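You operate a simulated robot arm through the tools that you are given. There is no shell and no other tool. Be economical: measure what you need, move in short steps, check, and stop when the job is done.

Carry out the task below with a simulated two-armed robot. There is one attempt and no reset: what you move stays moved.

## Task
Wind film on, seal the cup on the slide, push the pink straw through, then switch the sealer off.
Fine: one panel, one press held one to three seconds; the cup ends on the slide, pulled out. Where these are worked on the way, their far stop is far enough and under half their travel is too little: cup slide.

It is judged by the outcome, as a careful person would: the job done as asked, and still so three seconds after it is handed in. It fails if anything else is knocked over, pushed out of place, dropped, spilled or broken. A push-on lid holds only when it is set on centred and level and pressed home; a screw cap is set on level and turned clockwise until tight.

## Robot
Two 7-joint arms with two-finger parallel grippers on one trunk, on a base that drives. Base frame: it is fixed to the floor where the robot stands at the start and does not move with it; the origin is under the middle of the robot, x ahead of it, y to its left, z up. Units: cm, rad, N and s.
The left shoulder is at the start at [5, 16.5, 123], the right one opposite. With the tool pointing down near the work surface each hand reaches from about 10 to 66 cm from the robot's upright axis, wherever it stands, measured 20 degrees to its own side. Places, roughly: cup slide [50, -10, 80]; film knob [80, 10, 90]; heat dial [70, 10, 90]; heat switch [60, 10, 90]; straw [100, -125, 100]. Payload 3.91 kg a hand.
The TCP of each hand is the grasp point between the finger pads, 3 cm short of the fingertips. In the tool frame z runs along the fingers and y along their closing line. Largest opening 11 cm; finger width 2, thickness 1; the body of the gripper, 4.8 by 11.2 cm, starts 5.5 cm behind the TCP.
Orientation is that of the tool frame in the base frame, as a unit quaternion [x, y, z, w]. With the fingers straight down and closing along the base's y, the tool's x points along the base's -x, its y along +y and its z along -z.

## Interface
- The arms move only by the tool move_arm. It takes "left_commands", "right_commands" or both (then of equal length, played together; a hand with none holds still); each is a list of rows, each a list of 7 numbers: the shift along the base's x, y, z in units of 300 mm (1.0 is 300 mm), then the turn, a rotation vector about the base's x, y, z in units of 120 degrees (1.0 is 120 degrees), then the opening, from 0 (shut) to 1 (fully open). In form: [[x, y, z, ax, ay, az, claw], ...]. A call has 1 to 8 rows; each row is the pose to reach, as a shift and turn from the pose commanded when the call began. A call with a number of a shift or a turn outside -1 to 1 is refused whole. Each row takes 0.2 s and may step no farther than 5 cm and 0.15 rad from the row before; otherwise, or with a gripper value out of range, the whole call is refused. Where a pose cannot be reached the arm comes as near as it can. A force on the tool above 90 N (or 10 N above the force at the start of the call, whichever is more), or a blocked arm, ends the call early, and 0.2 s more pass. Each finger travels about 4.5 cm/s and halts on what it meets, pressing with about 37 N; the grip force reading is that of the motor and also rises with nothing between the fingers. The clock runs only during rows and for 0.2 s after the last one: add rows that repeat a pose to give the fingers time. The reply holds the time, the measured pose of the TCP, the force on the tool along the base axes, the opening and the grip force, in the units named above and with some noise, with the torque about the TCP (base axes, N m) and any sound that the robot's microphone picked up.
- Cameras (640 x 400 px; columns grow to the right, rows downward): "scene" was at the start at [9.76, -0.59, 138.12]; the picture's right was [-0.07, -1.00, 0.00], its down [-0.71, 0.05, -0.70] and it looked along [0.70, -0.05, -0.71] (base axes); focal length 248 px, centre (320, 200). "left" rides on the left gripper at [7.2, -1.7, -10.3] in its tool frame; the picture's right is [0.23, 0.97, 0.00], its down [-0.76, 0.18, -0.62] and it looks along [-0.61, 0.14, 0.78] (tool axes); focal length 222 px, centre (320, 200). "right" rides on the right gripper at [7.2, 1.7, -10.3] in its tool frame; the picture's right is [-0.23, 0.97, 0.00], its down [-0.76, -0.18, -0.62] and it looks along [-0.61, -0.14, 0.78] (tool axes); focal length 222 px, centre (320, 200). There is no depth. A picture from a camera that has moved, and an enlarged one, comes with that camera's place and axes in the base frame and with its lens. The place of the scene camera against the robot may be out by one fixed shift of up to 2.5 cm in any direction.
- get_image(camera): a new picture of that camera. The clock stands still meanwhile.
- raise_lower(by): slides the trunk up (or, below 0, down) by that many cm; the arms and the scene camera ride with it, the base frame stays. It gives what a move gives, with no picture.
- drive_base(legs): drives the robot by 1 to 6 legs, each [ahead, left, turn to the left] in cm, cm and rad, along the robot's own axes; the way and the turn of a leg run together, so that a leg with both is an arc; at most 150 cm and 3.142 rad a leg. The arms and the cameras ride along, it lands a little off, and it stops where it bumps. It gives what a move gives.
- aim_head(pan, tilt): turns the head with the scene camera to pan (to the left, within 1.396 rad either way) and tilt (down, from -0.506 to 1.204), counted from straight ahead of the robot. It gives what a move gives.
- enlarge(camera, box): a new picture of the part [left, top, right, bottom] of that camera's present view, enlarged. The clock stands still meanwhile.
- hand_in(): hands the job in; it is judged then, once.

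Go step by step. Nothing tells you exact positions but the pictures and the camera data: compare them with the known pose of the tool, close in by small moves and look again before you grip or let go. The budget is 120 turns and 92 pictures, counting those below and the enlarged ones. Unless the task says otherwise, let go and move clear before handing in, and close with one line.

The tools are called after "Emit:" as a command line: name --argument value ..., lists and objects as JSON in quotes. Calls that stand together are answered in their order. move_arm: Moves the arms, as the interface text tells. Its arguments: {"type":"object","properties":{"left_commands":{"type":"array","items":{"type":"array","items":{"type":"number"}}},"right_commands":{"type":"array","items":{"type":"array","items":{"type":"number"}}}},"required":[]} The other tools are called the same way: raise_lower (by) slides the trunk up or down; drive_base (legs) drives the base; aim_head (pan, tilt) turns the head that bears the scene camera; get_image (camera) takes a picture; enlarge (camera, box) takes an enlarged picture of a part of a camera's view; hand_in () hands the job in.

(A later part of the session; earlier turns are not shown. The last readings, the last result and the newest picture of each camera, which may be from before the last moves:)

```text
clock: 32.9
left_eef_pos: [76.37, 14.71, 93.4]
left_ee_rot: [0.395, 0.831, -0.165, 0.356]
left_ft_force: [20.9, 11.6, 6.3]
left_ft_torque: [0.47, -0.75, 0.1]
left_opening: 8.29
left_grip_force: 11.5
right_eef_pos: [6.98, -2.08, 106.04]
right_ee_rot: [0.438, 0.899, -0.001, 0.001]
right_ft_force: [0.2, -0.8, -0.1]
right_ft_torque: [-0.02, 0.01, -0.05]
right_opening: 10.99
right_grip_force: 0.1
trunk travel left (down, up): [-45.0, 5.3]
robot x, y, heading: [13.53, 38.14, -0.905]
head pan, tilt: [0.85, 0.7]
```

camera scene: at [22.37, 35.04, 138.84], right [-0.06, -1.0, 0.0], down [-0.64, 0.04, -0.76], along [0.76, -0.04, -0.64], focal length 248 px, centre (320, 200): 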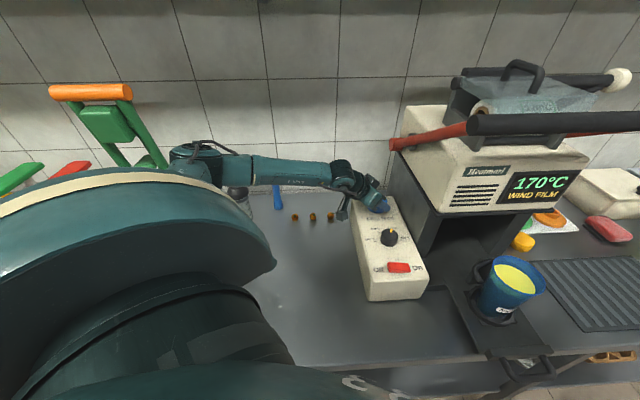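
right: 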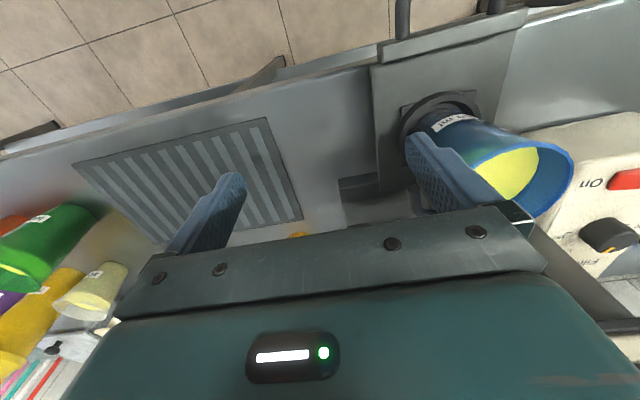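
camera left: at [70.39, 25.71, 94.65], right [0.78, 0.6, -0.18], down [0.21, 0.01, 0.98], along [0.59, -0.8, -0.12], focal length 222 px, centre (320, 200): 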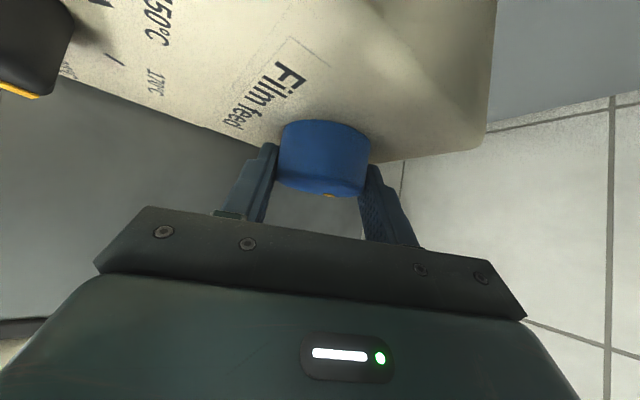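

Emit:
move_arm --left_commands '[[0.025, 0.018, -0.01, 0, 0, 0, 0.7], [0.05, 0.033, -0.015, 0, 0, 0, 0.7], [0.05, 0.033, -0.015, 0, 0, 0, 0.7]]'

Emit:
get_image --camera "left"

```text
clock: 33.7
left_eef_pos: [77.18, 15.06, 93.0]
left_ee_rot: [0.398, 0.828, -0.171, 0.355]
left_ft_force: [0.6, 1.0, 0.3]
left_ft_torque: [0.01, -0.06, 0.01]
left_opening: 7.71
left_grip_force: 0.0
right_eef_pos: [6.8, -2.11, 105.9]
right_ee_rot: [0.438, 0.899, 0.001, 0.0]
right_ft_force: [0.7, 0.6, -0.7]
right_ft_torque: [0.02, 0.02, -0.01]
right_opening: 11.0
right_grip_force: 0.1
trunk travel left (down, up): [-45.0, 5.3]
robot x, y, heading: [13.01, 38.09, -0.906]
head pan, tilt: [0.85, 0.7]
```

```text
58 pictures are left
camera left: at [68.03, 23.74, 94.77], right [0.66, 0.73, -0.17], down [0.19, 0.05, 0.98], along [0.72, -0.68, -0.1], focal length 222 px, centre (320, 200)
```

left: 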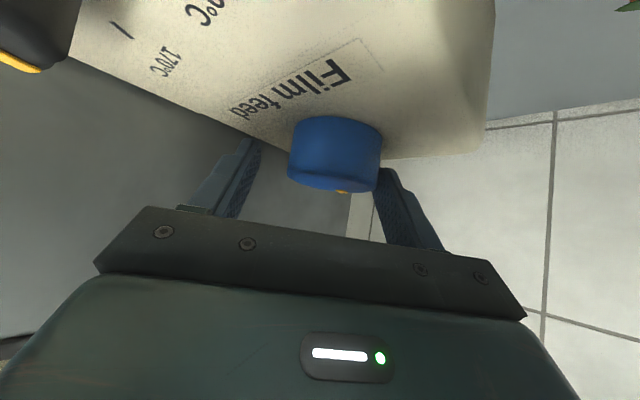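

Emit:
move_arm --left_commands '[[0.0117, 0.011, 0, 0, 0, 0.069, 0.7], [0.0083, 0.0067, 0, 0, 0, 0.138, 0.7], [0.0057, 0.002, 0, 0, 0, 0.207, 0.7], [0.004, -0.003, 0, 0, 0, 0.276, 0.7], [0.0027, -0.0083, 0, 0, 0, 0.345, 0.7], [0.0023, -0.0137, 0, 0, 0, 0.414, 0.7], [0.0027, -0.0187, 0, 0, 0, 0.483, 0.7]]'

Emit:
get_image --camera "left"

```text
clock: 35.3
left_eef_pos: [77.29, 14.79, 92.89]
left_ee_rot: [-0.056, 0.918, 0.026, 0.393]
left_ft_force: [0.2, -0.4, -0.1]
left_ft_torque: [-0.01, -0.04, 0.03]
left_opening: 7.73
left_grip_force: 0.1
right_eef_pos: [6.83, -2.11, 105.93]
right_ee_rot: [0.438, 0.899, 0.001, 0.001]
right_ft_force: [0.6, 0.4, -0.3]
right_ft_torque: [-0.02, 0.02, 0.01]
right_opening: 10.98
right_grip_force: 0.1
trunk travel left (down, up): [-45.0, 5.3]
robot x, y, heading: [13.64, 38.15, -0.908]
head pan, tilt: [0.85, 0.7]
```

```text
57 pictures are left
camera left: at [65.19, 11.54, 94.69], right [-0.27, 0.95, -0.16], down [0.05, 0.18, 0.98], along [0.96, 0.26, -0.1], focal length 222 px, centre (320, 200)
```

left: 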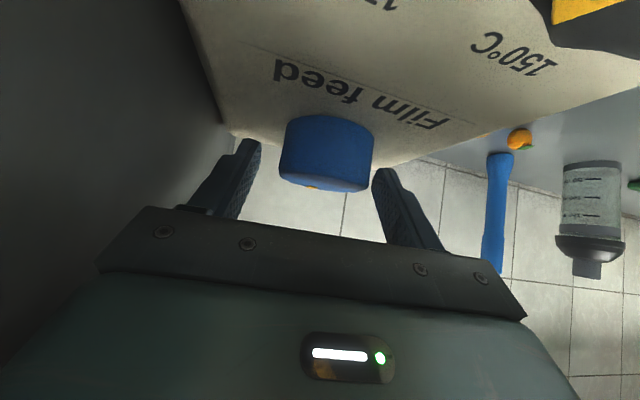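

Emit:
move_arm --left_commands '[[0, 0, 0, 0, 0, 0, 0.4], [0, 0, 0, 0, 0, 0, 0.4], [-0.0003, 0.005, 0, 0, 0, -0.0694, 0.4], [0.0, 0.0103, 0, 0, 0, -0.1389, 0.4], [0.0013, 0.0157, 0, 0, 0, -0.2083, 0.4], [0.003, 0.0207, 0, 0, 0, -0.2778, 0.4], [0.0057, 0.0253, 0, 0, 0, -0.3472, 0.4], [0.009, 0.0297, 0, 0, 0, -0.4167, 0.4]]'

Emit:
enlarge --camera "scene" --box '[320, 60, 640, 260]'

```text
clock: 37.1
left_eef_pos: [77.59, 15.38, 92.93]
left_ee_rot: [0.341, 0.853, -0.147, 0.366]
left_ft_force: [-0.3, -3.6, 5.1]
left_ft_torque: [0.17, 0.4, -0.04]
left_opening: 5.26
left_grip_force: 45.1
right_eef_pos: [6.8, -2.08, 105.87]
right_ee_rot: [0.438, 0.899, 0.001, 0.0]
right_ft_force: [0.4, -0.4, 0.6]
right_ft_torque: [0.0, -0.02, -0.02]
right_opening: 11.01
right_grip_force: 0.0
trunk travel left (down, up): [-45.0, 5.3]
robot x, y, heading: [13.17, 38.19, -0.907]
head pan, tilt: [0.85, 0.7]
```

```text
2.00 times, centred on (480, 160) of scene
camera zoom: at [22.28, 35.2, 138.88], right [-0.06, -1.0, 0.0], down [-0.64, 0.04, -0.77], along [0.76, -0.04, -0.64], focal length 497 px, centre (0, 280)
```

zoom: 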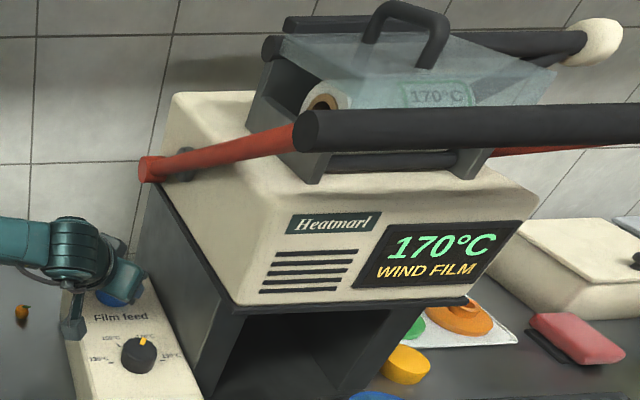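

Emit:
move_arm --left_commands '[[0.004, 0.0037, 0, 0, 0, -0.0708, 0.4], [0.0083, 0.0067, 0, 0, 0, -0.1417, 0.4], [0.0123, 0.009, 0, 0, 0, -0.2, 0.4], [0.0123, 0.009, 0, 0, 0, -0.2, 0.4]]'

Emit:
enlarge --camera "scene" --box '[320, 60, 640, 260]'

```text
clock: 38.1
left_eef_pos: [77.79, 15.47, 93.02]
left_ee_rot: [0.51, 0.765, -0.22, 0.328]
left_ft_force: [-8.5, -13.9, 6.5]
left_ft_torque: [-0.62, 0.6, -0.07]
left_opening: 5.27
left_grip_force: 45.0
right_eef_pos: [6.81, -2.3, 105.9]
right_ee_rot: [0.438, 0.899, 0.001, 0.001]
right_ft_force: [0.3, -0.3, -0.1]
right_ft_torque: [0.0, 0.01, 0.01]
right_opening: 11.01
right_grip_force: 0.0
trunk travel left (down, up): [-45.0, 5.3]
robot x, y, heading: [13.2, 37.95, -0.91]
head pan, tilt: [0.85, 0.7]
```

```text
2.00 times, centred on (480, 160) of scene
camera zoom: at [22.17, 35.1, 138.88], right [-0.06, -1.0, 0.0], down [-0.64, 0.04, -0.77], along [0.76, -0.04, -0.64], focal length 497 px, centre (0, 280)
```

zoom: 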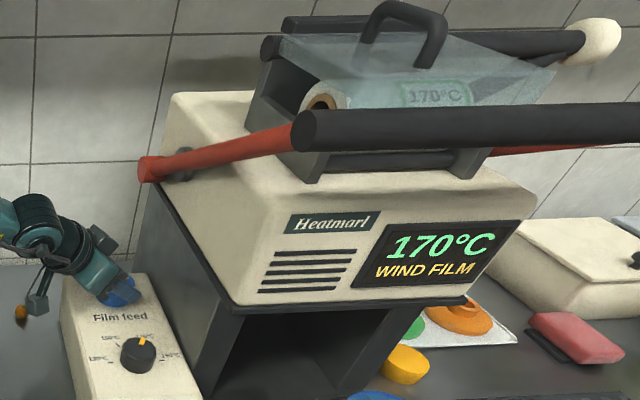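

Still WIND FILM after about 105°. I'll ratchet back and take another stroke.

Emit:
move_arm --left_commands '[[0, 0, 0, 0, 0, 0, 0.7], [0, 0, 0, 0, 0, 0, 0.7], [-0.0063, -0.0043, 0, 0, 0, 0.0694, 0.7], [-0.0107, -0.0077, 0, 0, 0, 0.1389, 0.7], [-0.0143, -0.0113, 0, 0, 0, 0.2083, 0.7], [-0.0177, -0.0157, 0, 0, 0, 0.2778, 0.7], [-0.02, -0.0203, 0, 0, 0, 0.3472, 0.7], [-0.022, -0.0253, 0, 0, 0, 0.4167, 0.7]]'

```text
clock: 39.9
left_eef_pos: [77.4, 14.95, 92.84]
left_ee_rot: [0.137, 0.909, -0.058, 0.389]
left_ft_force: [0.0, -0.7, -0.1]
left_ft_torque: [-0.01, 0.01, 0.03]
left_opening: 7.69
left_grip_force: 0.1
right_eef_pos: [6.99, -2.22, 105.85]
right_ee_rot: [0.438, 0.899, 0.0, 0.001]
right_ft_force: [0.3, -0.7, 0.8]
right_ft_torque: [0.0, 0.0, 0.0]
right_opening: 11.0
right_grip_force: 0.0
trunk travel left (down, up): [-45.0, 5.3]
robot x, y, heading: [13.44, 38.01, -0.907]
head pan, tilt: [0.85, 0.7]
```

Emit:
move_arm --left_commands '[[-0.001, -0.005, 0, 0, 0, 0.0694, 0.7], [-0.0013, -0.0103, 0, 0, 0, 0.1389, 0.7], [-0.001, -0.0157, 0, 0, 0, 0.2083, 0.7], [-0.001, -0.0157, 0, 0, 0, 0.2083, 0.4], [-0.001, -0.0157, 0, 0, 0, 0.2083, 0.4], [-0.0013, -0.0103, 0, 0, 0, 0.1389, 0.4], [-0.001, -0.005, 0, 0, 0, 0.0694, 0.4], [0, 0, 0, 0, 0, 0, 0.4]]'

Emit:
move_arm --left_commands '[[0.002, 0.005, 0, 0, 0, -0.0694, 0.4], [0.0043, 0.0097, 0, 0, 0, -0.1389, 0.4], [0.0077, 0.014, 0, 0, 0, -0.2083, 0.4], [0.0113, 0.0177, 0, 0, 0, -0.2778, 0.4], [0.0113, 0.0177, 0, 0, 0, -0.2778, 0.4]]'

Emit:
enlarge --camera "scene" --box '[320, 60, 640, 260]'

```text
clock: 41.7
left_eef_pos: [77.38, 15.0, 92.93]
left_ee_rot: [0.139, 0.909, -0.057, 0.389]
left_ft_force: [4.5, 6.6, -6.7]
left_ft_torque: [0.12, -0.49, 0.07]
left_opening: 5.24
left_grip_force: 44.6
right_eef_pos: [7.04, -2.06, 105.88]
right_ee_rot: [0.439, 0.899, 0.0, 0.0]
right_ft_force: [-0.8, 0.2, -0.5]
right_ft_torque: [-0.01, -0.04, 0.0]
right_opening: 11.0
right_grip_force: 0.1
trunk travel left (down, up): [-45.0, 5.3]
robot x, y, heading: [13.23, 37.96, -0.911]
head pan, tilt: [0.85, 0.7]
```

```text
clock: 42.9
left_eef_pos: [77.58, 15.55, 92.83]
left_ee_rot: [0.394, 0.831, -0.168, 0.355]
left_ft_force: [0.3, -3.1, -4.3]
left_ft_torque: [0.57, 0.07, -0.02]
left_opening: 5.23
left_grip_force: 45.5
right_eef_pos: [6.73, -2.24, 105.85]
right_ee_rot: [0.439, 0.899, 0.0, 0.0]
right_ft_force: [0.1, -0.3, -0.2]
right_ft_torque: [0.02, 0.01, 0.02]
right_opening: 11.0
right_grip_force: 0.0
trunk travel left (down, up): [-45.0, 5.3]
robot x, y, heading: [12.98, 38.05, -0.908]
head pan, tilt: [0.85, 0.7]
```

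```text
2.00 times, centred on (480, 160) of scene
camera zoom: at [22.39, 35.15, 138.86], right [-0.06, -1.0, 0.0], down [-0.64, 0.04, -0.76], along [0.76, -0.04, -0.64], focal length 497 px, centre (0, 280)
```

zoom: 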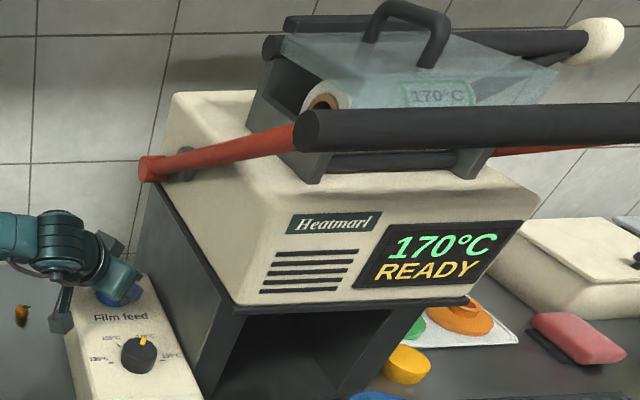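

The display now reads READY, so exactly one panel is wound. I'll open and back out along the finger direction.

Emit:
move_arm --left_commands '[[0, 0, 0, 0, 0, 0, 0.7], [0, 0, 0, 0, 0, 0, 0.7], [-0.03, 0.037, 0.046, 0, 0, 0, 0.7], [-0.075, 0.092, 0.115, 0, 0, 0, 0.7], [-0.122, 0.149, 0.184, 0, 0, 0, 0.7], [-0.22, 0.18, 0.28, 0, 0, 0, 0.7], [-0.34, 0.2, 0.36, 0, 0, 0, 0.7], [-0.46, 0.22, 0.4, 0, 0, 0, 0.7]]'

Emit:
get_image --camera "scene"

```text
clock: 44.7
left_eef_pos: [63.72, 22.37, 104.51]
left_ee_rot: [0.393, 0.831, -0.167, 0.357]
left_ft_force: [-0.4, 0.3, -0.4]
left_ft_torque: [0.01, 0.02, 0.0]
left_opening: 7.69
left_grip_force: 0.1
right_eef_pos: [6.89, -2.19, 105.81]
right_ee_rot: [0.438, 0.899, 0.001, 0.001]
right_ft_force: [-0.6, 0.1, 0.4]
right_ft_torque: [-0.01, -0.04, -0.03]
right_opening: 11.0
right_grip_force: 0.2
trunk travel left (down, up): [-45.0, 5.3]
robot x, y, heading: [13.4, 37.98, -0.906]
head pan, tilt: [0.85, 0.7]
```

```text
53 pictures are left
camera scene: at [22.3, 35.23, 138.87], right [-0.06, -1.0, 0.0], down [-0.64, 0.04, -0.77], along [0.76, -0.04, -0.64], focal length 248 px, centre (320, 200)
```

scene: 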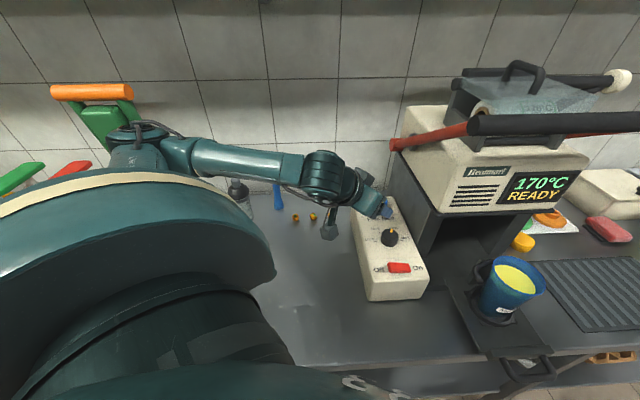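

Next I take the base back, square to the table, and across to face the cup slide.

Emit:
drive_base --legs '[[-15.4, -19.7, 0], [0, 0, 0.906], [0, -36, 0]]'

Emit:
aim_head --pan 0.0 --tilt 0.7

Emit:
get_image --camera "scene"

```text
clock: 50.7
left_eef_pos: [31.36, 32.29, 104.61]
left_ee_rot: [0.0, 0.92, 0.001, 0.393]
left_ft_force: [-0.2, 1.0, 0.0]
left_ft_torque: [0.0, 0.02, 0.01]
left_opening: 7.69
left_grip_force: 0.0
right_eef_pos: [14.37, -27.06, 106.0]
right_ee_rot: [0.011, 1.0, 0.001, 0.0]
right_ft_force: [-0.8, -1.1, -0.1]
right_ft_torque: [-0.01, -0.02, 0.0]
right_opening: 11.01
right_grip_force: 0.0
trunk travel left (down, up): [-45.0, 5.3]
robot x, y, heading: [-12.98, 2.97, -0.025]
head pan, tilt: [0.85, 0.7]
```

```text
clock: 51.8
left_eef_pos: [31.47, 32.42, 104.55]
left_ee_rot: [0.001, 0.919, 0.0, 0.394]
left_ft_force: [-0.5, -0.5, 0.2]
left_ft_torque: [0.0, 0.01, -0.03]
left_opening: 7.69
left_grip_force: 0.0
right_eef_pos: [14.23, -27.01, 105.96]
right_ee_rot: [0.011, 1.0, 0.001, 0.0]
right_ft_force: [0.9, 0.1, -0.1]
right_ft_torque: [-0.02, -0.02, -0.01]
right_opening: 10.98
right_grip_force: 0.0
trunk travel left (down, up): [-45.0, 5.3]
robot x, y, heading: [-12.74, 3.47, -0.019]
head pan, tilt: [0.0, 0.7]
```

```text
52 pictures are left
camera scene: at [-2.6, 3.1, 138.87], right [-0.02, -1.0, 0.0], down [-0.64, 0.02, -0.76], along [0.76, -0.02, -0.64], focal length 248 px, centre (320, 200)
```

scene: 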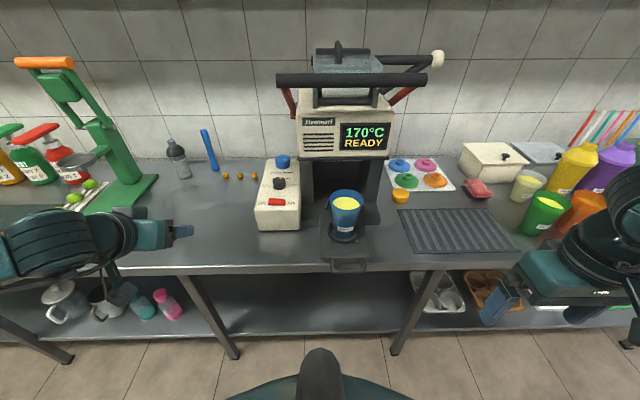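

Everything is in place and READY holds. I'll drive 18 cm ahead and bring the right hand over the slide handle.

Emit:
drive_base --legs '[[18, 0, 0.02]]'

Emit:
move_arm --right_commands '[[0, 0.13, 0, 0, 0, 0, 0.6], [0, 0.28, 0, 0, 0, 0, 0.3], [0, 0.42, -0.04, 0, 0, 0, 0], [0, 0.56, -0.08, 0, 0, 0, 0], [0, 0.68, -0.1, 0, 0, 0, 0], [0, 0.68, -0.1, 0, 0, 0, 0]]'

Emit:
get_image --camera "right"

Emit:
get_image --camera "scene"

```text
clock: 53.3
left_eef_pos: [48.43, 33.25, 104.34]
left_ee_rot: [-0.011, 0.919, 0.005, 0.393]
left_ft_force: [-0.5, 0.1, -1.0]
left_ft_torque: [0.0, 0.0, -0.01]
left_opening: 7.69
left_grip_force: 0.1
right_eef_pos: [32.78, -26.67, 105.88]
right_ee_rot: [-0.001, 1.0, 0.001, 0.0]
right_ft_force: [-0.1, -0.4, 0.1]
right_ft_torque: [0.0, 0.02, -0.01]
right_opening: 10.99
right_grip_force: 0.1
trunk travel left (down, up): [-45.0, 5.3]
robot x, y, heading: [4.79, 3.15, 0.001]
head pan, tilt: [0.0, 0.7]
```

```text
clock: 54.7
left_eef_pos: [48.33, 33.26, 104.53]
left_ee_rot: [-0.012, 0.919, 0.007, 0.393]
left_ft_force: [0.2, -0.1, -0.2]
left_ft_torque: [0.0, 0.0, -0.01]
left_opening: 7.7
left_grip_force: 0.0
right_eef_pos: [32.62, -6.06, 102.99]
right_ee_rot: [-0.001, 1.0, 0.001, 0.002]
right_ft_force: [-0.4, -0.3, 0.5]
right_ft_torque: [0.01, 0.01, 0.0]
right_opening: 0.02
right_grip_force: 11.5
trunk travel left (down, up): [-45.0, 5.3]
robot x, y, heading: [4.96, 2.79, 0.003]
head pan, tilt: [0.0, 0.7]
```

```text
51 pictures are left
camera right: at [25.38, -4.39, 113.21], right [0.23, 0.97, 0.0], down [0.76, -0.18, 0.62], along [0.61, -0.14, -0.78], focal length 222 px, centre (320, 200)
```

right: 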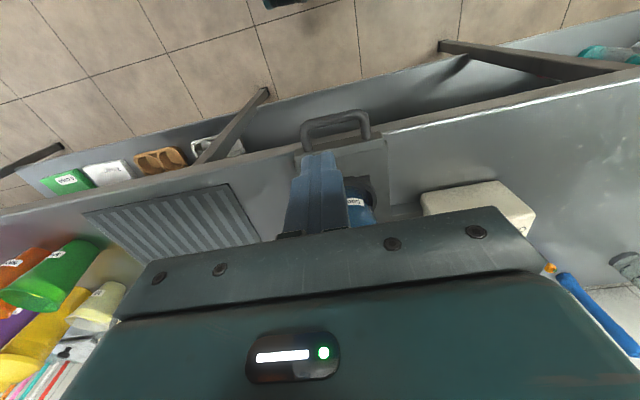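

```text
50 pictures are left
camera scene: at [15.09, 3.11, 138.87], right [0.0, -1.0, 0.0], down [-0.64, 0.0, -0.77], along [0.77, 0.0, -0.64], focal length 248 px, centre (320, 200)
```

scene: 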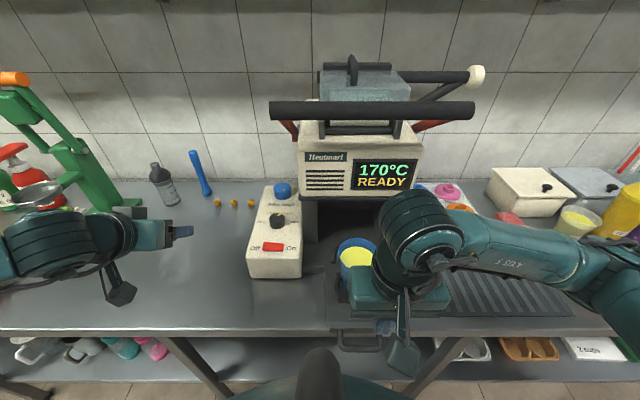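

The handle loop is about x 38–42, y -4.7, z 79. I'll lean the right hand back (away from the cup) and come down above the loop.

Emit:
move_arm --right_commands '[[0, 0.01, -0.08, 0, -0.06, 0, 0], [0.02, 0.02, -0.18, 0, -0.12, 0, 0], [0.06, 0.03, -0.28, 0, -0.167, 0, 0], [0.12, 0.04, -0.38, 0, -0.167, 0, 0], [0.14, 0.04, -0.42, 0, -0.167, 0, 0], [0.14, 0.04, -0.42, 0, -0.167, 0, 0]]'

Emit:
get_image --camera "right"

```text
clock: 56.1
left_eef_pos: [48.31, 33.3, 104.73]
left_ee_rot: [-0.012, 0.919, 0.006, 0.393]
left_ft_force: [-0.1, 0.0, -0.3]
left_ft_torque: [-0.04, 0.01, 0.01]
left_opening: 7.7
left_grip_force: 0.1
right_eef_pos: [36.93, -5.05, 90.41]
right_ee_rot: [-0.001, 0.985, 0.001, 0.174]
right_ft_force: [-0.7, 0.4, 0.4]
right_ft_torque: [0.04, -0.02, -0.03]
right_opening: 0.0
right_grip_force: 37.3
trunk travel left (down, up): [-45.0, 5.3]
robot x, y, heading: [5.37, 3.29, 0.002]
head pan, tilt: [0.0, 0.7]
```

```text
49 pictures are left
camera right: at [26.54, -3.34, 97.51], right [0.21, 0.97, 0.08], down [0.5, -0.18, 0.85], along [0.84, -0.14, -0.53], focal length 222 px, centre (320, 200)
```

right: 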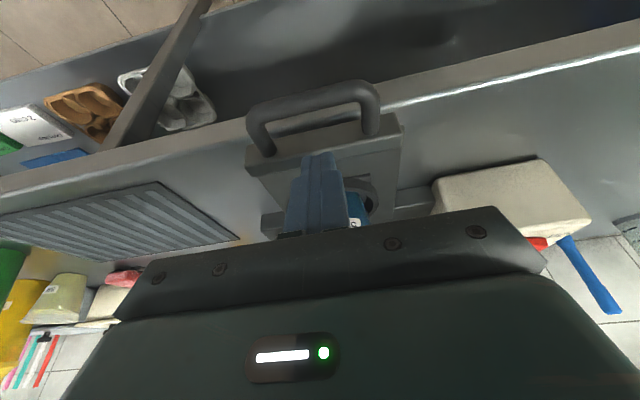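

Triangulating from two views, the handle bar is about [35.6,-4.75,84] with the slide front at x≈39. I'll lower the fingertips between them gently.

Emit:
move_arm --right_commands '[[0.01, 0.01, -0.06, 0, 0, 0, 0], [0.013, 0.01, -0.1, 0, 0, 0, 0], [0.013, 0.01, -0.14, 0, 0, 0, 0], [0.013, 0.01, -0.19, 0, 0, 0, 0], [0.013, 0.01, -0.19, 0, 0, 0, 0]]'

Emit:
get_image --camera "right"

```text
clock: 56.9
left_eef_pos: [48.54, 33.13, 104.49]
left_ee_rot: [-0.011, 0.919, 0.006, 0.393]
left_ft_force: [1.1, -0.4, 0.1]
left_ft_torque: [0.03, -0.02, -0.02]
left_opening: 7.68
left_grip_force: 0.0
right_eef_pos: [38.74, -4.61, 88.33]
right_ee_rot: [0.004, 0.98, 0.005, 0.201]
right_ft_force: [0.8, -9.2, 36.0]
right_ft_torque: [-0.38, -0.56, -0.07]
right_opening: 0.0
right_grip_force: 37.3
trunk travel left (down, up): [-45.0, 5.3]
robot x, y, heading: [4.86, 3.37, -0.002]
head pan, tilt: [0.0, 0.7]
stopped in row 3 (right hand): the force on the tool passed its limit (the readings are from after the stop); the commanded pose is now the measured one
```

```text
48 pictures are left
camera right: at [28.07, -2.98, 94.98], right [0.22, 0.97, 0.1], down [0.45, -0.19, 0.87], along [0.86, -0.14, -0.48], focal length 222 px, centre (320, 200)
```

right: 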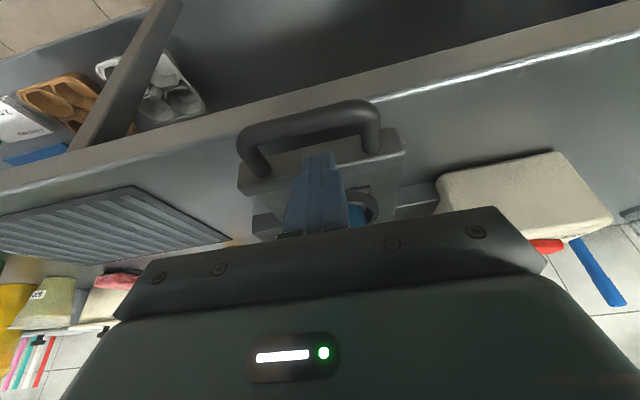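

The tips touched the slide plate top (z≈85.5, edge x≈39), so the loop is a little nearer to me. I'll lift, straighten the hand, shift back 2 cm and try again.

Emit:
move_arm --right_commands '[[-0.02, 0, 0.05, 0, 0.06, 0, 0], [-0.061, 0, 0.05, 0, 0.12, 0, 0], [-0.061, 0, 0.03, 0, 0.12, 0, 0], [-0.061, 0, 0.0, 0, 0.12, 0, 0], [-0.061, 0, -0.03, 0, 0.12, 0, 0], [-0.061, 0, -0.055, 0, 0.12, 0, 0], [-0.061, 0, -0.08, 0, 0.12, 0, 0], [-0.061, 0, -0.08, 0, 0.12, 0, 0]]'

Emit:
get_image --camera "right"

Emit:
enlarge --camera "scene" --box '[270, 220, 470, 380]'

```text
clock: 58.7
left_eef_pos: [48.44, 33.22, 104.45]
left_ee_rot: [-0.011, 0.919, 0.006, 0.393]
left_ft_force: [-0.2, -0.4, -0.2]
left_ft_torque: [0.01, 0.0, -0.01]
left_opening: 7.69
left_grip_force: 0.0
right_eef_pos: [36.81, -4.78, 85.56]
right_ee_rot: [0.004, 0.997, 0.004, 0.071]
right_ft_force: [22.3, 0.5, 10.8]
right_ft_torque: [-0.06, -0.05, 0.04]
right_opening: 0.0
right_grip_force: 36.9
trunk travel left (down, up): [-45.0, 5.3]
robot x, y, heading: [4.92, 3.31, 0.003]
head pan, tilt: [0.0, 0.7]
```

```text
47 pictures are left
camera right: at [28.13, -2.99, 94.72], right [0.23, 0.97, 0.04], down [0.66, -0.19, 0.72], along [0.71, -0.14, -0.69], focal length 222 px, centre (320, 200)
```

right: 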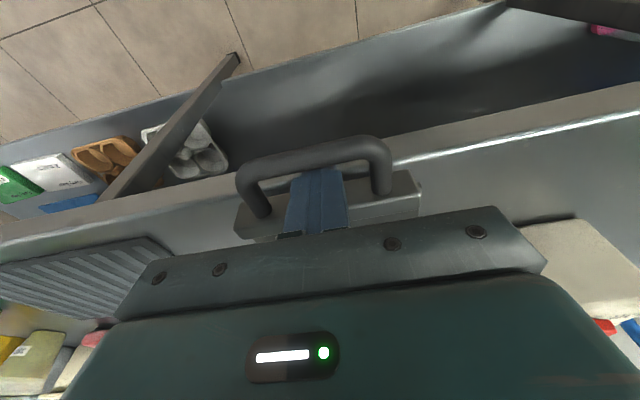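

```text
2.50 times, centred on (370, 300) of scene
camera zoom: at [15.29, 3.13, 138.85], right [0.0, -1.0, 0.0], down [-0.65, 0.0, -0.76], along [0.76, 0.0, -0.65], focal length 621 px, centre (195, -50)
```

zoom: 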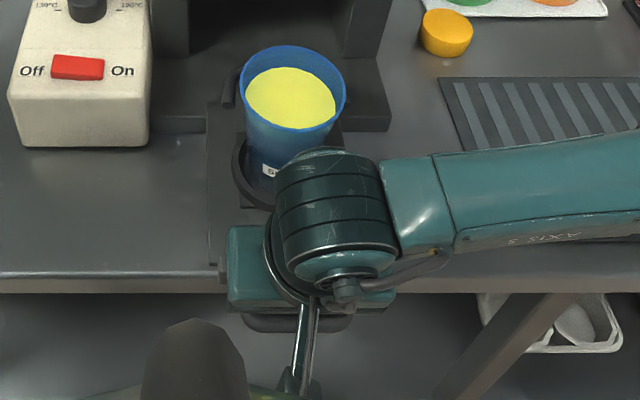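

The fingers are inside the loop. I'll push the slide in slowly while leaning the hand back to keep clear of the machine.

Emit:
move_arm --right_commands '[[0.03, 0, 0, 0, 0, 0, 0], [0.06, 0, 0, 0, -0.02, 0, 0], [0.1, 0, 0, 0, -0.04, 0, 0], [0.14, 0, 0, 0, -0.06, 0, 0], [0.18, 0, 0, 0, -0.08, 0, 0], [0.22, 0, 0, 0, -0.1, 0, 0], [0.26, 0, 0, 0, -0.12, 0, 0], [0.3, 0, 0, 0, -0.12, 0, 0]]'

Emit:
get_image --camera "scene"

```text
clock: 60.5
left_eef_pos: [48.26, 33.35, 104.66]
left_ee_rot: [-0.011, 0.919, 0.005, 0.394]
left_ft_force: [-0.1, -0.3, -0.7]
left_ft_torque: [0.01, 0.02, -0.05]
left_opening: 7.71
left_grip_force: 0.0
right_eef_pos: [45.06, -4.76, 85.49]
right_ee_rot: [0.002, 0.983, 0.004, 0.181]
right_ft_force: [0.1, -9.6, 62.1]
right_ft_torque: [-2.38, 19.42, 2.71]
right_opening: 0.0
right_grip_force: 36.7
trunk travel left (down, up): [-45.0, 5.3]
robot x, y, heading: [4.93, 2.86, -0.002]
head pan, tilt: [0.0, 0.7]
```

```text
45 pictures are left
camera scene: at [15.03, 3.12, 138.94], right [0.0, -1.0, 0.0], down [-0.64, 0.0, -0.77], along [0.77, 0.0, -0.64], focal length 248 px, centre (320, 200)
```

scene: 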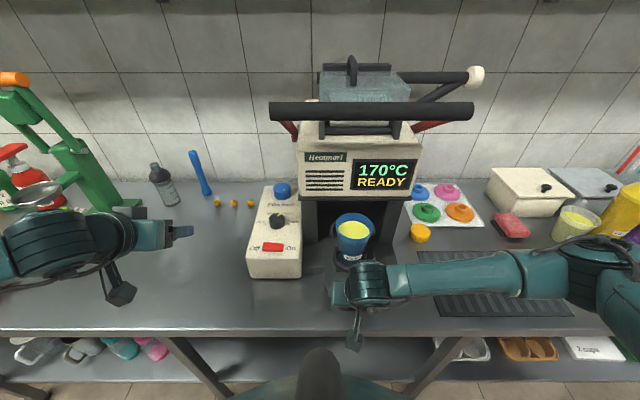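

The slide moves and the cup is steady, but there is an upward load on the hand. I'll check the hand camera before continuing.

Emit:
get_image --camera "right"

Emit:
enlarge --camera "scene" --box '[280, 200, 480, 360]'

```text
44 pictures are left
camera right: at [34.58, -3.02, 92.53], right [0.21, 0.97, 0.09], down [0.49, -0.19, 0.85], along [0.85, -0.14, -0.52], focal length 222 px, centre (320, 200)
```

right: 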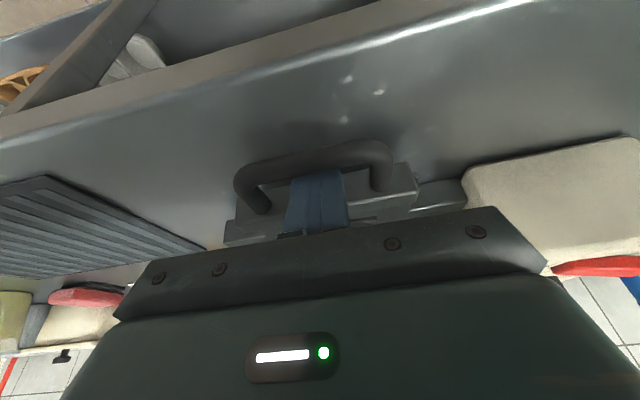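

```text
2.50 times, centred on (380, 280) of scene
camera zoom: at [15.03, 3.12, 138.94], right [0.0, -1.0, 0.0], down [-0.64, 0.0, -0.77], along [0.77, 0.0, -0.64], focal length 621 px, centre (170, 0)
```

zoom: 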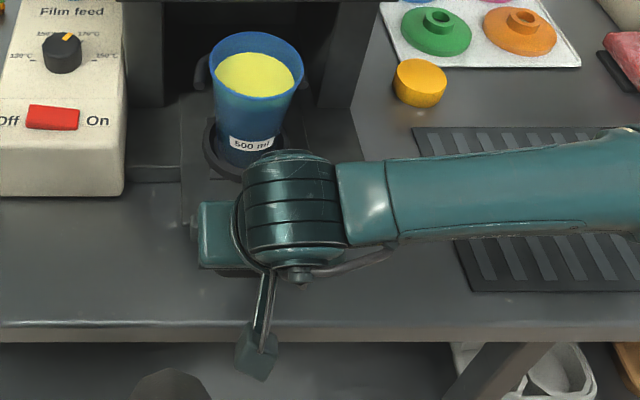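

Emit:
move_arm --right_commands '[[-0.01, 0, 0.01, 0, 0.03, 0, 0], [-0.01, 0, 0.02, 0, 0.06, 0, 0], [-0.01, 0, 0.02, 0, 0.06, 0, 0]]'

```text
clock: 61.3
left_eef_pos: [48.41, 33.09, 104.48]
left_ee_rot: [-0.011, 0.92, 0.005, 0.393]
left_ft_force: [-0.5, -0.1, -0.3]
left_ft_torque: [0.01, 0.0, 0.0]
left_opening: 7.72
left_grip_force: 0.0
right_eef_pos: [45.05, -4.58, 85.92]
right_ee_rot: [0.004, 0.991, 0.003, 0.131]
right_ft_force: [0.0, -0.2, -0.2]
right_ft_torque: [0.03, 0.02, 0.01]
right_opening: 0.02
right_grip_force: 36.9
trunk travel left (down, up): [-45.0, 5.3]
robot x, y, heading: [5.03, 2.99, -0.005]
head pan, tilt: [0.0, 0.7]
```

The load is gone; the tip had been wedged by the tilt. I'll continue the push at this angle.

Emit:
move_arm --right_commands '[[0.03, 0, 0.01, 0, 0, 0, 0], [0.07, 0, 0.01, 0, 0, 0, 0], [0.11, 0, 0.01, 0, 0, 0, 0], [0.15, 0, 0.01, 0, 0, 0, 0], [0.19, 0, 0.01, 0, 0, 0, 0], [0.23, 0, 0.01, 0, 0, 0, 0], [0.26, 0, 0.01, 0, 0, 0, 0], [0.26, 0, 0.01, 0, 0, 0, 0]]'

Emit:
get_image --camera "scene"

```text
clock: 63.1
left_eef_pos: [48.36, 33.17, 104.6]
left_ee_rot: [-0.011, 0.919, 0.005, 0.393]
left_ft_force: [0.1, 0.3, 0.5]
left_ft_torque: [-0.04, 0.03, 0.02]
left_opening: 7.7
left_grip_force: 0.0
right_eef_pos: [53.0, -4.71, 86.51]
right_ee_rot: [0.003, 0.991, 0.003, 0.132]
right_ft_force: [0.3, 1.1, 0.0]
right_ft_torque: [0.0, 0.03, 0.01]
right_opening: 0.0
right_grip_force: 36.8
trunk travel left (down, up): [-45.0, 5.3]
robot x, y, heading: [5.1, 3.18, -0.002]
head pan, tilt: [0.0, 0.7]
```

```text
42 pictures are left
camera scene: at [15.1, 3.1, 138.87], right [0.0, -1.0, 0.0], down [-0.64, 0.0, -0.77], along [0.77, 0.0, -0.64], focal length 248 px, centre (320, 200)
```

scene: 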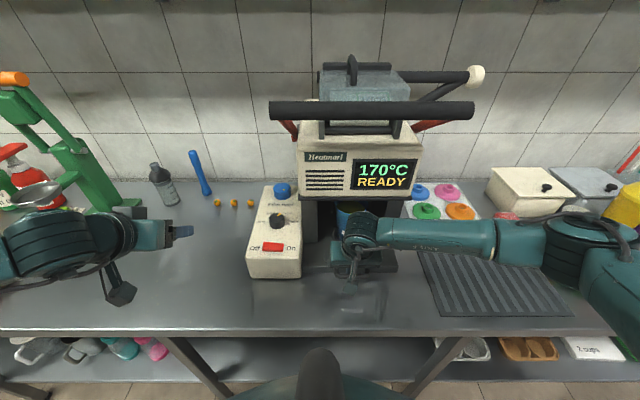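

Emit:
move_arm --right_commands '[[0.03, 0, 0, 0, 0, 0, 0], [0.06, 0, 0, 0, 0, 0, 0], [0.09, 0, 0, 0, 0, 0, 0], [0.12, 0, 0, 0, 0, 0, 0], [0.15, 0, 0, 0, 0, 0, 0], [0.18, 0, 0, 0, 0, 0, 0], [0.21, 0, 0, 0, 0, 0, 0]]'

Emit:
get_image --camera "right"

```text
clock: 64.7
left_eef_pos: [48.0, 33.11, 104.79]
left_ee_rot: [-0.01, 0.919, 0.006, 0.395]
left_ft_force: [0.3, -0.2, 0.2]
left_ft_torque: [-0.02, 0.01, 0.02]
left_opening: 7.67
left_grip_force: 0.1
right_eef_pos: [57.02, -4.46, 86.18]
right_ee_rot: [0.002, 0.994, 0.002, 0.106]
right_ft_force: [-29.0, -6.5, 26.3]
right_ft_torque: [-0.57, 1.03, -0.23]
right_opening: 0.0
right_grip_force: 37.2
trunk travel left (down, up): [-45.0, 5.3]
robot x, y, heading: [4.75, 2.92, -0.005]
head pan, tilt: [0.0, 0.7]
stopped in row 7 (right hand): the force on the tool passed its limit (the readings are from after the stop); the commanded pose is now the measured one
```

```text
41 pictures are left
camera right: at [47.68, -2.78, 94.69], right [0.22, 0.97, 0.05], down [0.61, -0.18, 0.77], along [0.76, -0.14, -0.64], focal length 222 px, centre (320, 200)
```

right: 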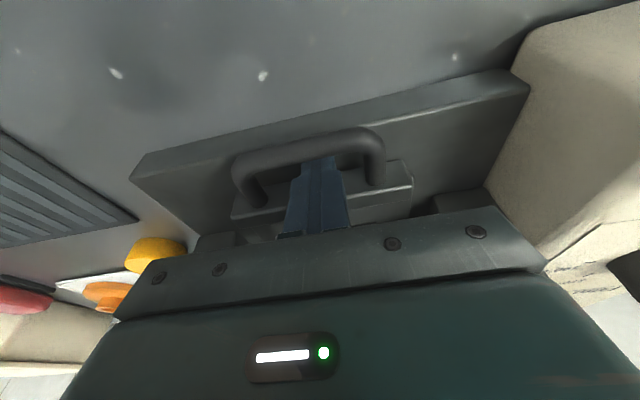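

The slide reached its far stop after about 18 cm of travel. I'll lift the fingers out of the loop and retreat, then check the display.

Emit:
move_arm --right_commands '[[-0.025, 0, 0.01, 0, 0, 0, 0], [-0.025, 0, 0.08, 0, 0, 0, 0], [-0.025, 0, 0.17, 0, 0, 0, 0], [-0.14, 0, 0.24, 0, 0, 0, 0], [-0.28, -0.05, 0.28, 0, 0, 0, 0], [-0.42, -0.1, 0.28, 0, 0, 0, 0], [-0.56, -0.2, 0.28, 0, 0, 0, 0], [-0.6, -0.35, 0.28, 0, 0, 0, 0]]'

Emit:
get_image --camera "scene"

```text
refused: row 7 steps farther than a row can; nothing moved
```

```text
40 pictures are left
camera scene: at [14.51, 3.04, 138.96], right [0.0, -1.0, 0.0], down [-0.64, 0.0, -0.77], along [0.77, 0.0, -0.64], focal length 248 px, centre (320, 200)
```

scene: 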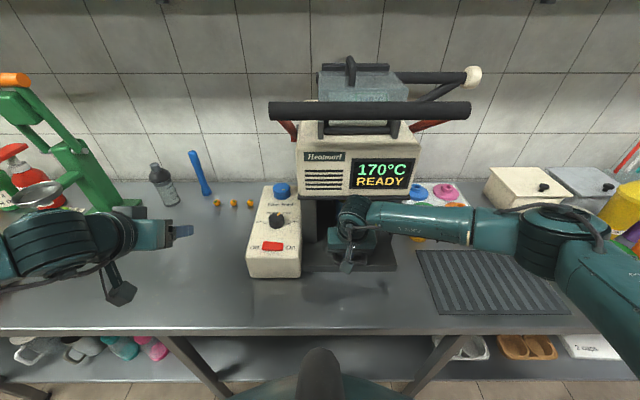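

Emit:
move_arm --right_commands '[[-0.025, 0, 0.01, 0, 0, 0, 0], [-0.025, 0, 0.08, 0, 0, 0, 0], [-0.025, 0, 0.17, 0, 0, 0, 0], [-0.14, 0, 0.24, 0, 0, 0, 0], [-0.28, -0.05, 0.28, 0, 0, 0, 0], [-0.42, -0.1, 0.28, 0, 0, 0, 0], [-0.54, -0.2, 0.28, 0, 0, 0, 0], [-0.57, -0.35, 0.28, 0, 0, 0, 0]]' --left_commands '[[0, 0, 0.1, 0, -0.04, 0, 0], [0, 0, 0.2, 0, -0.1, 0, 0], [0, 0, 0.3, 0, -0.16, 0, 0], [-0.03, 0, 0.4, 0, -0.22, 0, 0], [-0.06, 0, 0.5, 0, -0.275, 0, 0], [-0.1, 0, 0.6, 0, -0.275, 0, 0], [-0.12, 0, 0.7, 0, -0.275, 0, 0], [-0.15, 0, 0.8, 0, -0.275, 0, 0]]'

Emit:
get_image --camera "scene"

```text
clock: 66.5
left_eef_pos: [46.53, 34.2, 130.64]
left_ee_rot: [-0.011, 0.771, 0.002, 0.637]
left_ft_force: [-0.2, -0.5, -0.1]
left_ft_torque: [-0.01, -0.02, 0.02]
left_opening: 0.01
left_grip_force: 37.2
left hand out of reach, approached as far as the arm can: row 3, 4, 5, 6, 7, 8
right_eef_pos: [40.18, -15.3, 94.11]
right_ee_rot: [0.001, 0.994, 0.002, 0.109]
right_ft_force: [0.5, 0.2, -0.1]
right_ft_torque: [0.04, -0.02, 0.01]
right_opening: 0.0
right_grip_force: 37.2
trunk travel left (down, up): [-45.0, 5.3]
robot x, y, heading: [4.84, 3.24, -0.002]
head pan, tilt: [0.0, 0.7]
```

```text
39 pictures are left
camera scene: at [14.86, 2.96, 138.88], right [0.0, -1.0, 0.0], down [-0.64, 0.0, -0.77], along [0.77, 0.0, -0.64], focal length 248 px, centre (320, 200)
```

scene: 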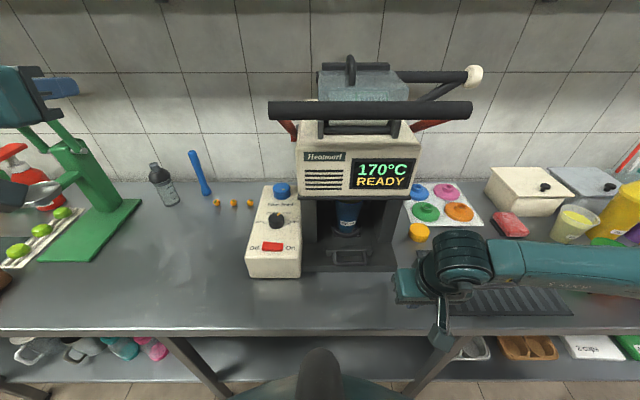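

The slide is fully in with the cup under the head. Now I'll bring the left hand, fingers shut and nearly level, in front of and above the lever bar.

Emit:
move_arm --left_commands '[[-0.02, -0.15, 0, 0, 0, 0, 0], [-0.02, -0.3, 0, 0, 0, 0, 0], [-0.02, -0.45, 0, 0, 0, 0, 0], [-0.02, -0.6, 0, 0, 0, 0, 0], [-0.02, -0.75, 0, 0, 0, 0, 0], [-0.02, -0.9, 0, 0, 0, 0, 0], [-0.02, -0.96, 0, 0, 0, 0, 0]]'

Emit:
get_image --camera "left"

Emit:
get_image --camera "scene"

```text
clock: 68.1
left_eef_pos: [47.6, 12.09, 130.44]
left_ee_rot: [-0.011, 0.77, 0.002, 0.638]
left_ft_force: [0.8, -0.2, 0.5]
left_ft_torque: [0.01, -0.01, -0.02]
left_opening: 0.03
left_grip_force: 37.0
left hand out of reach, approached as far as the arm can: row 1, 2, 3, 4, 5, 6, 7
right_eef_pos: [40.3, -15.1, 94.02]
right_ee_rot: [0.001, 0.994, 0.002, 0.108]
right_ft_force: [0.2, -0.2, -0.7]
right_ft_torque: [0.0, -0.01, -0.02]
right_opening: 0.0
right_grip_force: 37.4
trunk travel left (down, up): [-45.0, 5.3]
robot x, y, heading: [5.01, 3.11, -0.008]
head pan, tilt: [0.0, 0.7]
```

```text
38 pictures are left
camera left: at [36.13, 10.13, 125.16], right [-0.06, 0.97, -0.23], down [-0.47, 0.18, 0.86], along [0.88, 0.16, 0.45], focal length 222 px, centre (320, 200)
```

left: 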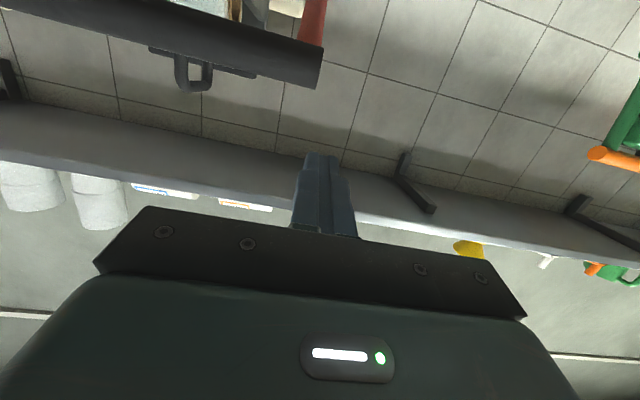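

```text
37 pictures are left
camera scene: at [15.08, 3.05, 138.85], right [0.0, -1.0, 0.0], down [-0.64, 0.0, -0.76], along [0.76, 0.0, -0.64], focal length 248 px, centre (320, 200)
```

scene: 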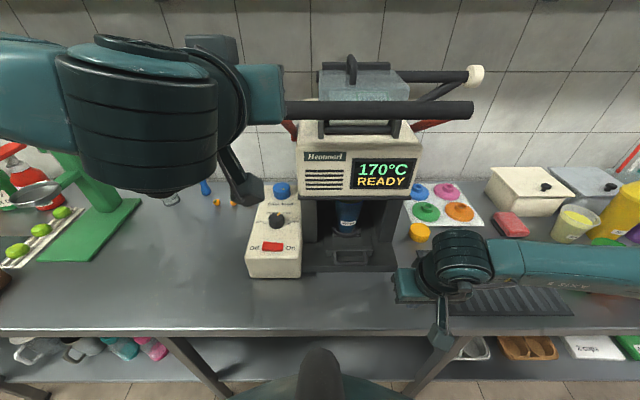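

The left hand stops at y=12, which is the bar's very end. I'll shift the base 8 cm to the right so the hand lies over the bar proper.

Emit:
drive_base --legs '[[0, -8, 0]]'

Emit:
move_arm --left_commands '[[0.1, 0, 0, 0, 0, 0, 0], [0.2, 0, 0, 0, 0, 0, 0], [0.27, 0, 0, 0, 0, 0, 0], [0.27, 0, 0, 0, 0, 0, 0]]'

Emit:
get_image --camera "left"

Emit:
get_image --camera "scene"

```text
clock: 69.2
left_eef_pos: [47.52, 3.75, 130.57]
left_ee_rot: [-0.011, 0.77, 0.003, 0.638]
left_ft_force: [-0.7, -0.7, -0.3]
left_ft_torque: [0.03, -0.06, 0.02]
left_opening: 0.0
left_grip_force: 36.7
right_eef_pos: [40.23, -23.33, 94.04]
right_ee_rot: [0.0, 0.994, 0.002, 0.108]
right_ft_force: [-1.2, 0.1, -0.5]
right_ft_torque: [0.02, -0.05, -0.02]
right_opening: 0.0
right_grip_force: 37.2
trunk travel left (down, up): [-45.0, 5.3]
robot x, y, heading: [4.68, -5.04, -0.004]
head pan, tilt: [0.0, 0.7]
```

```text
clock: 70.2
left_eef_pos: [55.5, 4.01, 130.8]
left_ee_rot: [-0.01, 0.77, 0.001, 0.638]
left_ft_force: [0.7, 0.1, 0.3]
left_ft_torque: [0.01, 0.0, 0.0]
left_opening: 0.0
left_grip_force: 37.0
right_eef_pos: [40.12, -23.24, 94.06]
right_ee_rot: [0.001, 0.994, 0.002, 0.11]
right_ft_force: [-0.3, -0.9, -0.2]
right_ft_torque: [0.03, -0.01, -0.03]
right_opening: 0.02
right_grip_force: 37.0
trunk travel left (down, up): [-45.0, 5.3]
robot x, y, heading: [4.88, -5.07, -0.008]
head pan, tilt: [0.0, 0.7]
```

```text
36 pictures are left
camera left: at [43.98, 2.06, 125.41], right [-0.06, 0.97, -0.23], down [-0.48, 0.18, 0.86], along [0.88, 0.16, 0.45], focal length 222 px, centre (320, 200)
```

left: 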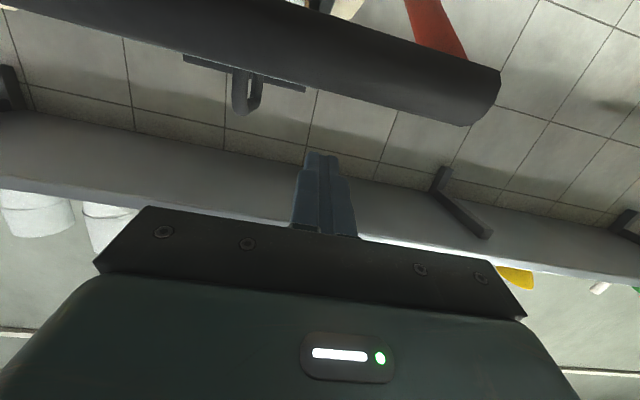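

```text
35 pictures are left
camera scene: at [14.92, -5.1, 138.87], right [0.0, -1.0, 0.0], down [-0.64, 0.0, -0.77], along [0.77, 0.0, -0.64], focal length 248 px, centre (320, 200)
```

scene: 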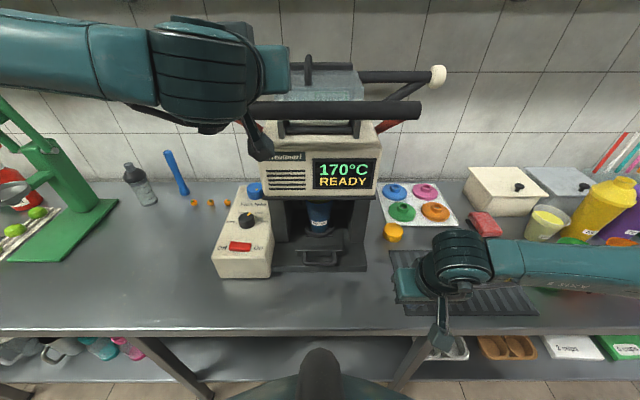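

The bar is at about x 56, z 124, and the fingers are above it. I'll press down in a first stage and see how it moves.

Emit:
move_arm --left_commands '[[0, 0, -0.07, 0, 0, 0, 0], [0, 0, -0.12, 0, 0, 0, 0], [0, 0, -0.16, 0, 0, 0, 0], [0, 0, -0.2, 0, 0, 0, 0], [0, 0, -0.24, 0, 0, 0, 0], [0, 0, -0.28, 0, 0, 0, 0]]'

Emit:
get_image --camera "scene"

```text
clock: 71.5
left_eef_pos: [55.6, 4.39, 122.42]
left_ee_rot: [-0.011, 0.77, 0.002, 0.638]
left_ft_force: [0.9, -2.9, 3.6]
left_ft_torque: [0.04, 0.06, 0.01]
left_opening: 0.0
left_grip_force: 37.1
left hand out of reach, approached as far as the arm can: row 6
right_eef_pos: [40.2, -23.37, 94.09]
right_ee_rot: [0.001, 0.994, 0.002, 0.108]
right_ft_force: [-0.5, -0.3, 0.0]
right_ft_torque: [-0.02, 0.0, 0.03]
right_opening: 0.03
right_grip_force: 36.9
trunk travel left (down, up): [-45.0, 5.3]
robot x, y, heading: [4.94, -4.63, -0.006]
head pan, tilt: [0.0, 0.7]
```

```text
34 pictures are left
camera scene: at [14.93, -5.15, 138.86], right [0.0, -1.0, 0.0], down [-0.64, 0.0, -0.77], along [0.77, 0.0, -0.64], focal length 248 px, centre (320, 200)
```

scene: 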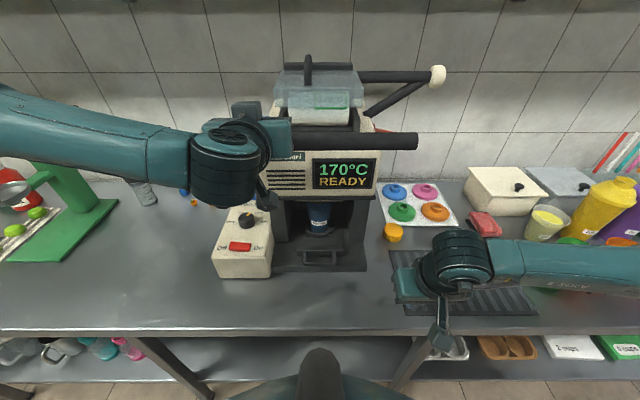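

The lever moves easily. I'll continue down in steps, watching for the stop.

Emit:
move_arm --left_commands '[[0, 0, -0.04, 0, 0, 0, 0], [0, 0, -0.08, 0, 0, 0, 0], [0, 0, -0.12, 0, 0, 0, 0], [0, 0, -0.16, 0, 0, 0, 0]]'

Emit:
get_image --camera "scene"

```text
clock: 72.5
left_eef_pos: [55.23, 5.68, 118.25]
left_ee_rot: [-0.009, 0.769, 0.0, 0.639]
left_ft_force: [-3.2, -4.7, 7.9]
left_ft_torque: [0.09, 0.19, 0.13]
left_opening: 0.01
left_grip_force: 36.6
left hand out of reach, approached as far as the arm can: row 1, 2, 3, 4
right_eef_pos: [40.1, -23.43, 94.09]
right_ee_rot: [0.0, 0.994, 0.001, 0.109]
right_ft_force: [-0.1, 0.4, -0.2]
right_ft_torque: [-0.03, -0.01, 0.01]
right_opening: 0.0
right_grip_force: 37.2
trunk travel left (down, up): [-45.0, 5.3]
robot x, y, heading: [5.01, -4.73, -0.002]
head pan, tilt: [0.0, 0.7]
```

```text
33 pictures are left
camera scene: at [14.81, -5.2, 138.88], right [0.0, -1.0, 0.0], down [-0.64, 0.0, -0.77], along [0.77, 0.0, -0.64], focal length 248 px, centre (320, 200)
```

scene: 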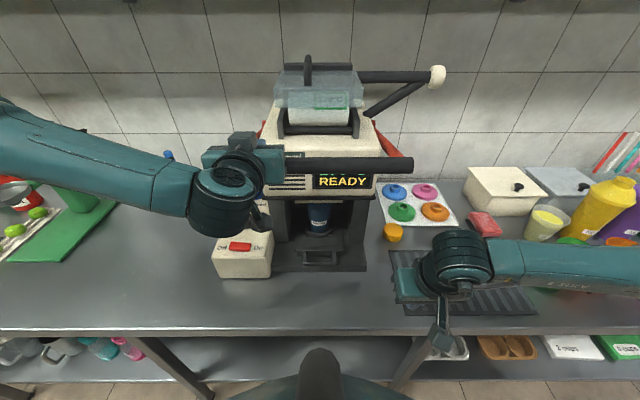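

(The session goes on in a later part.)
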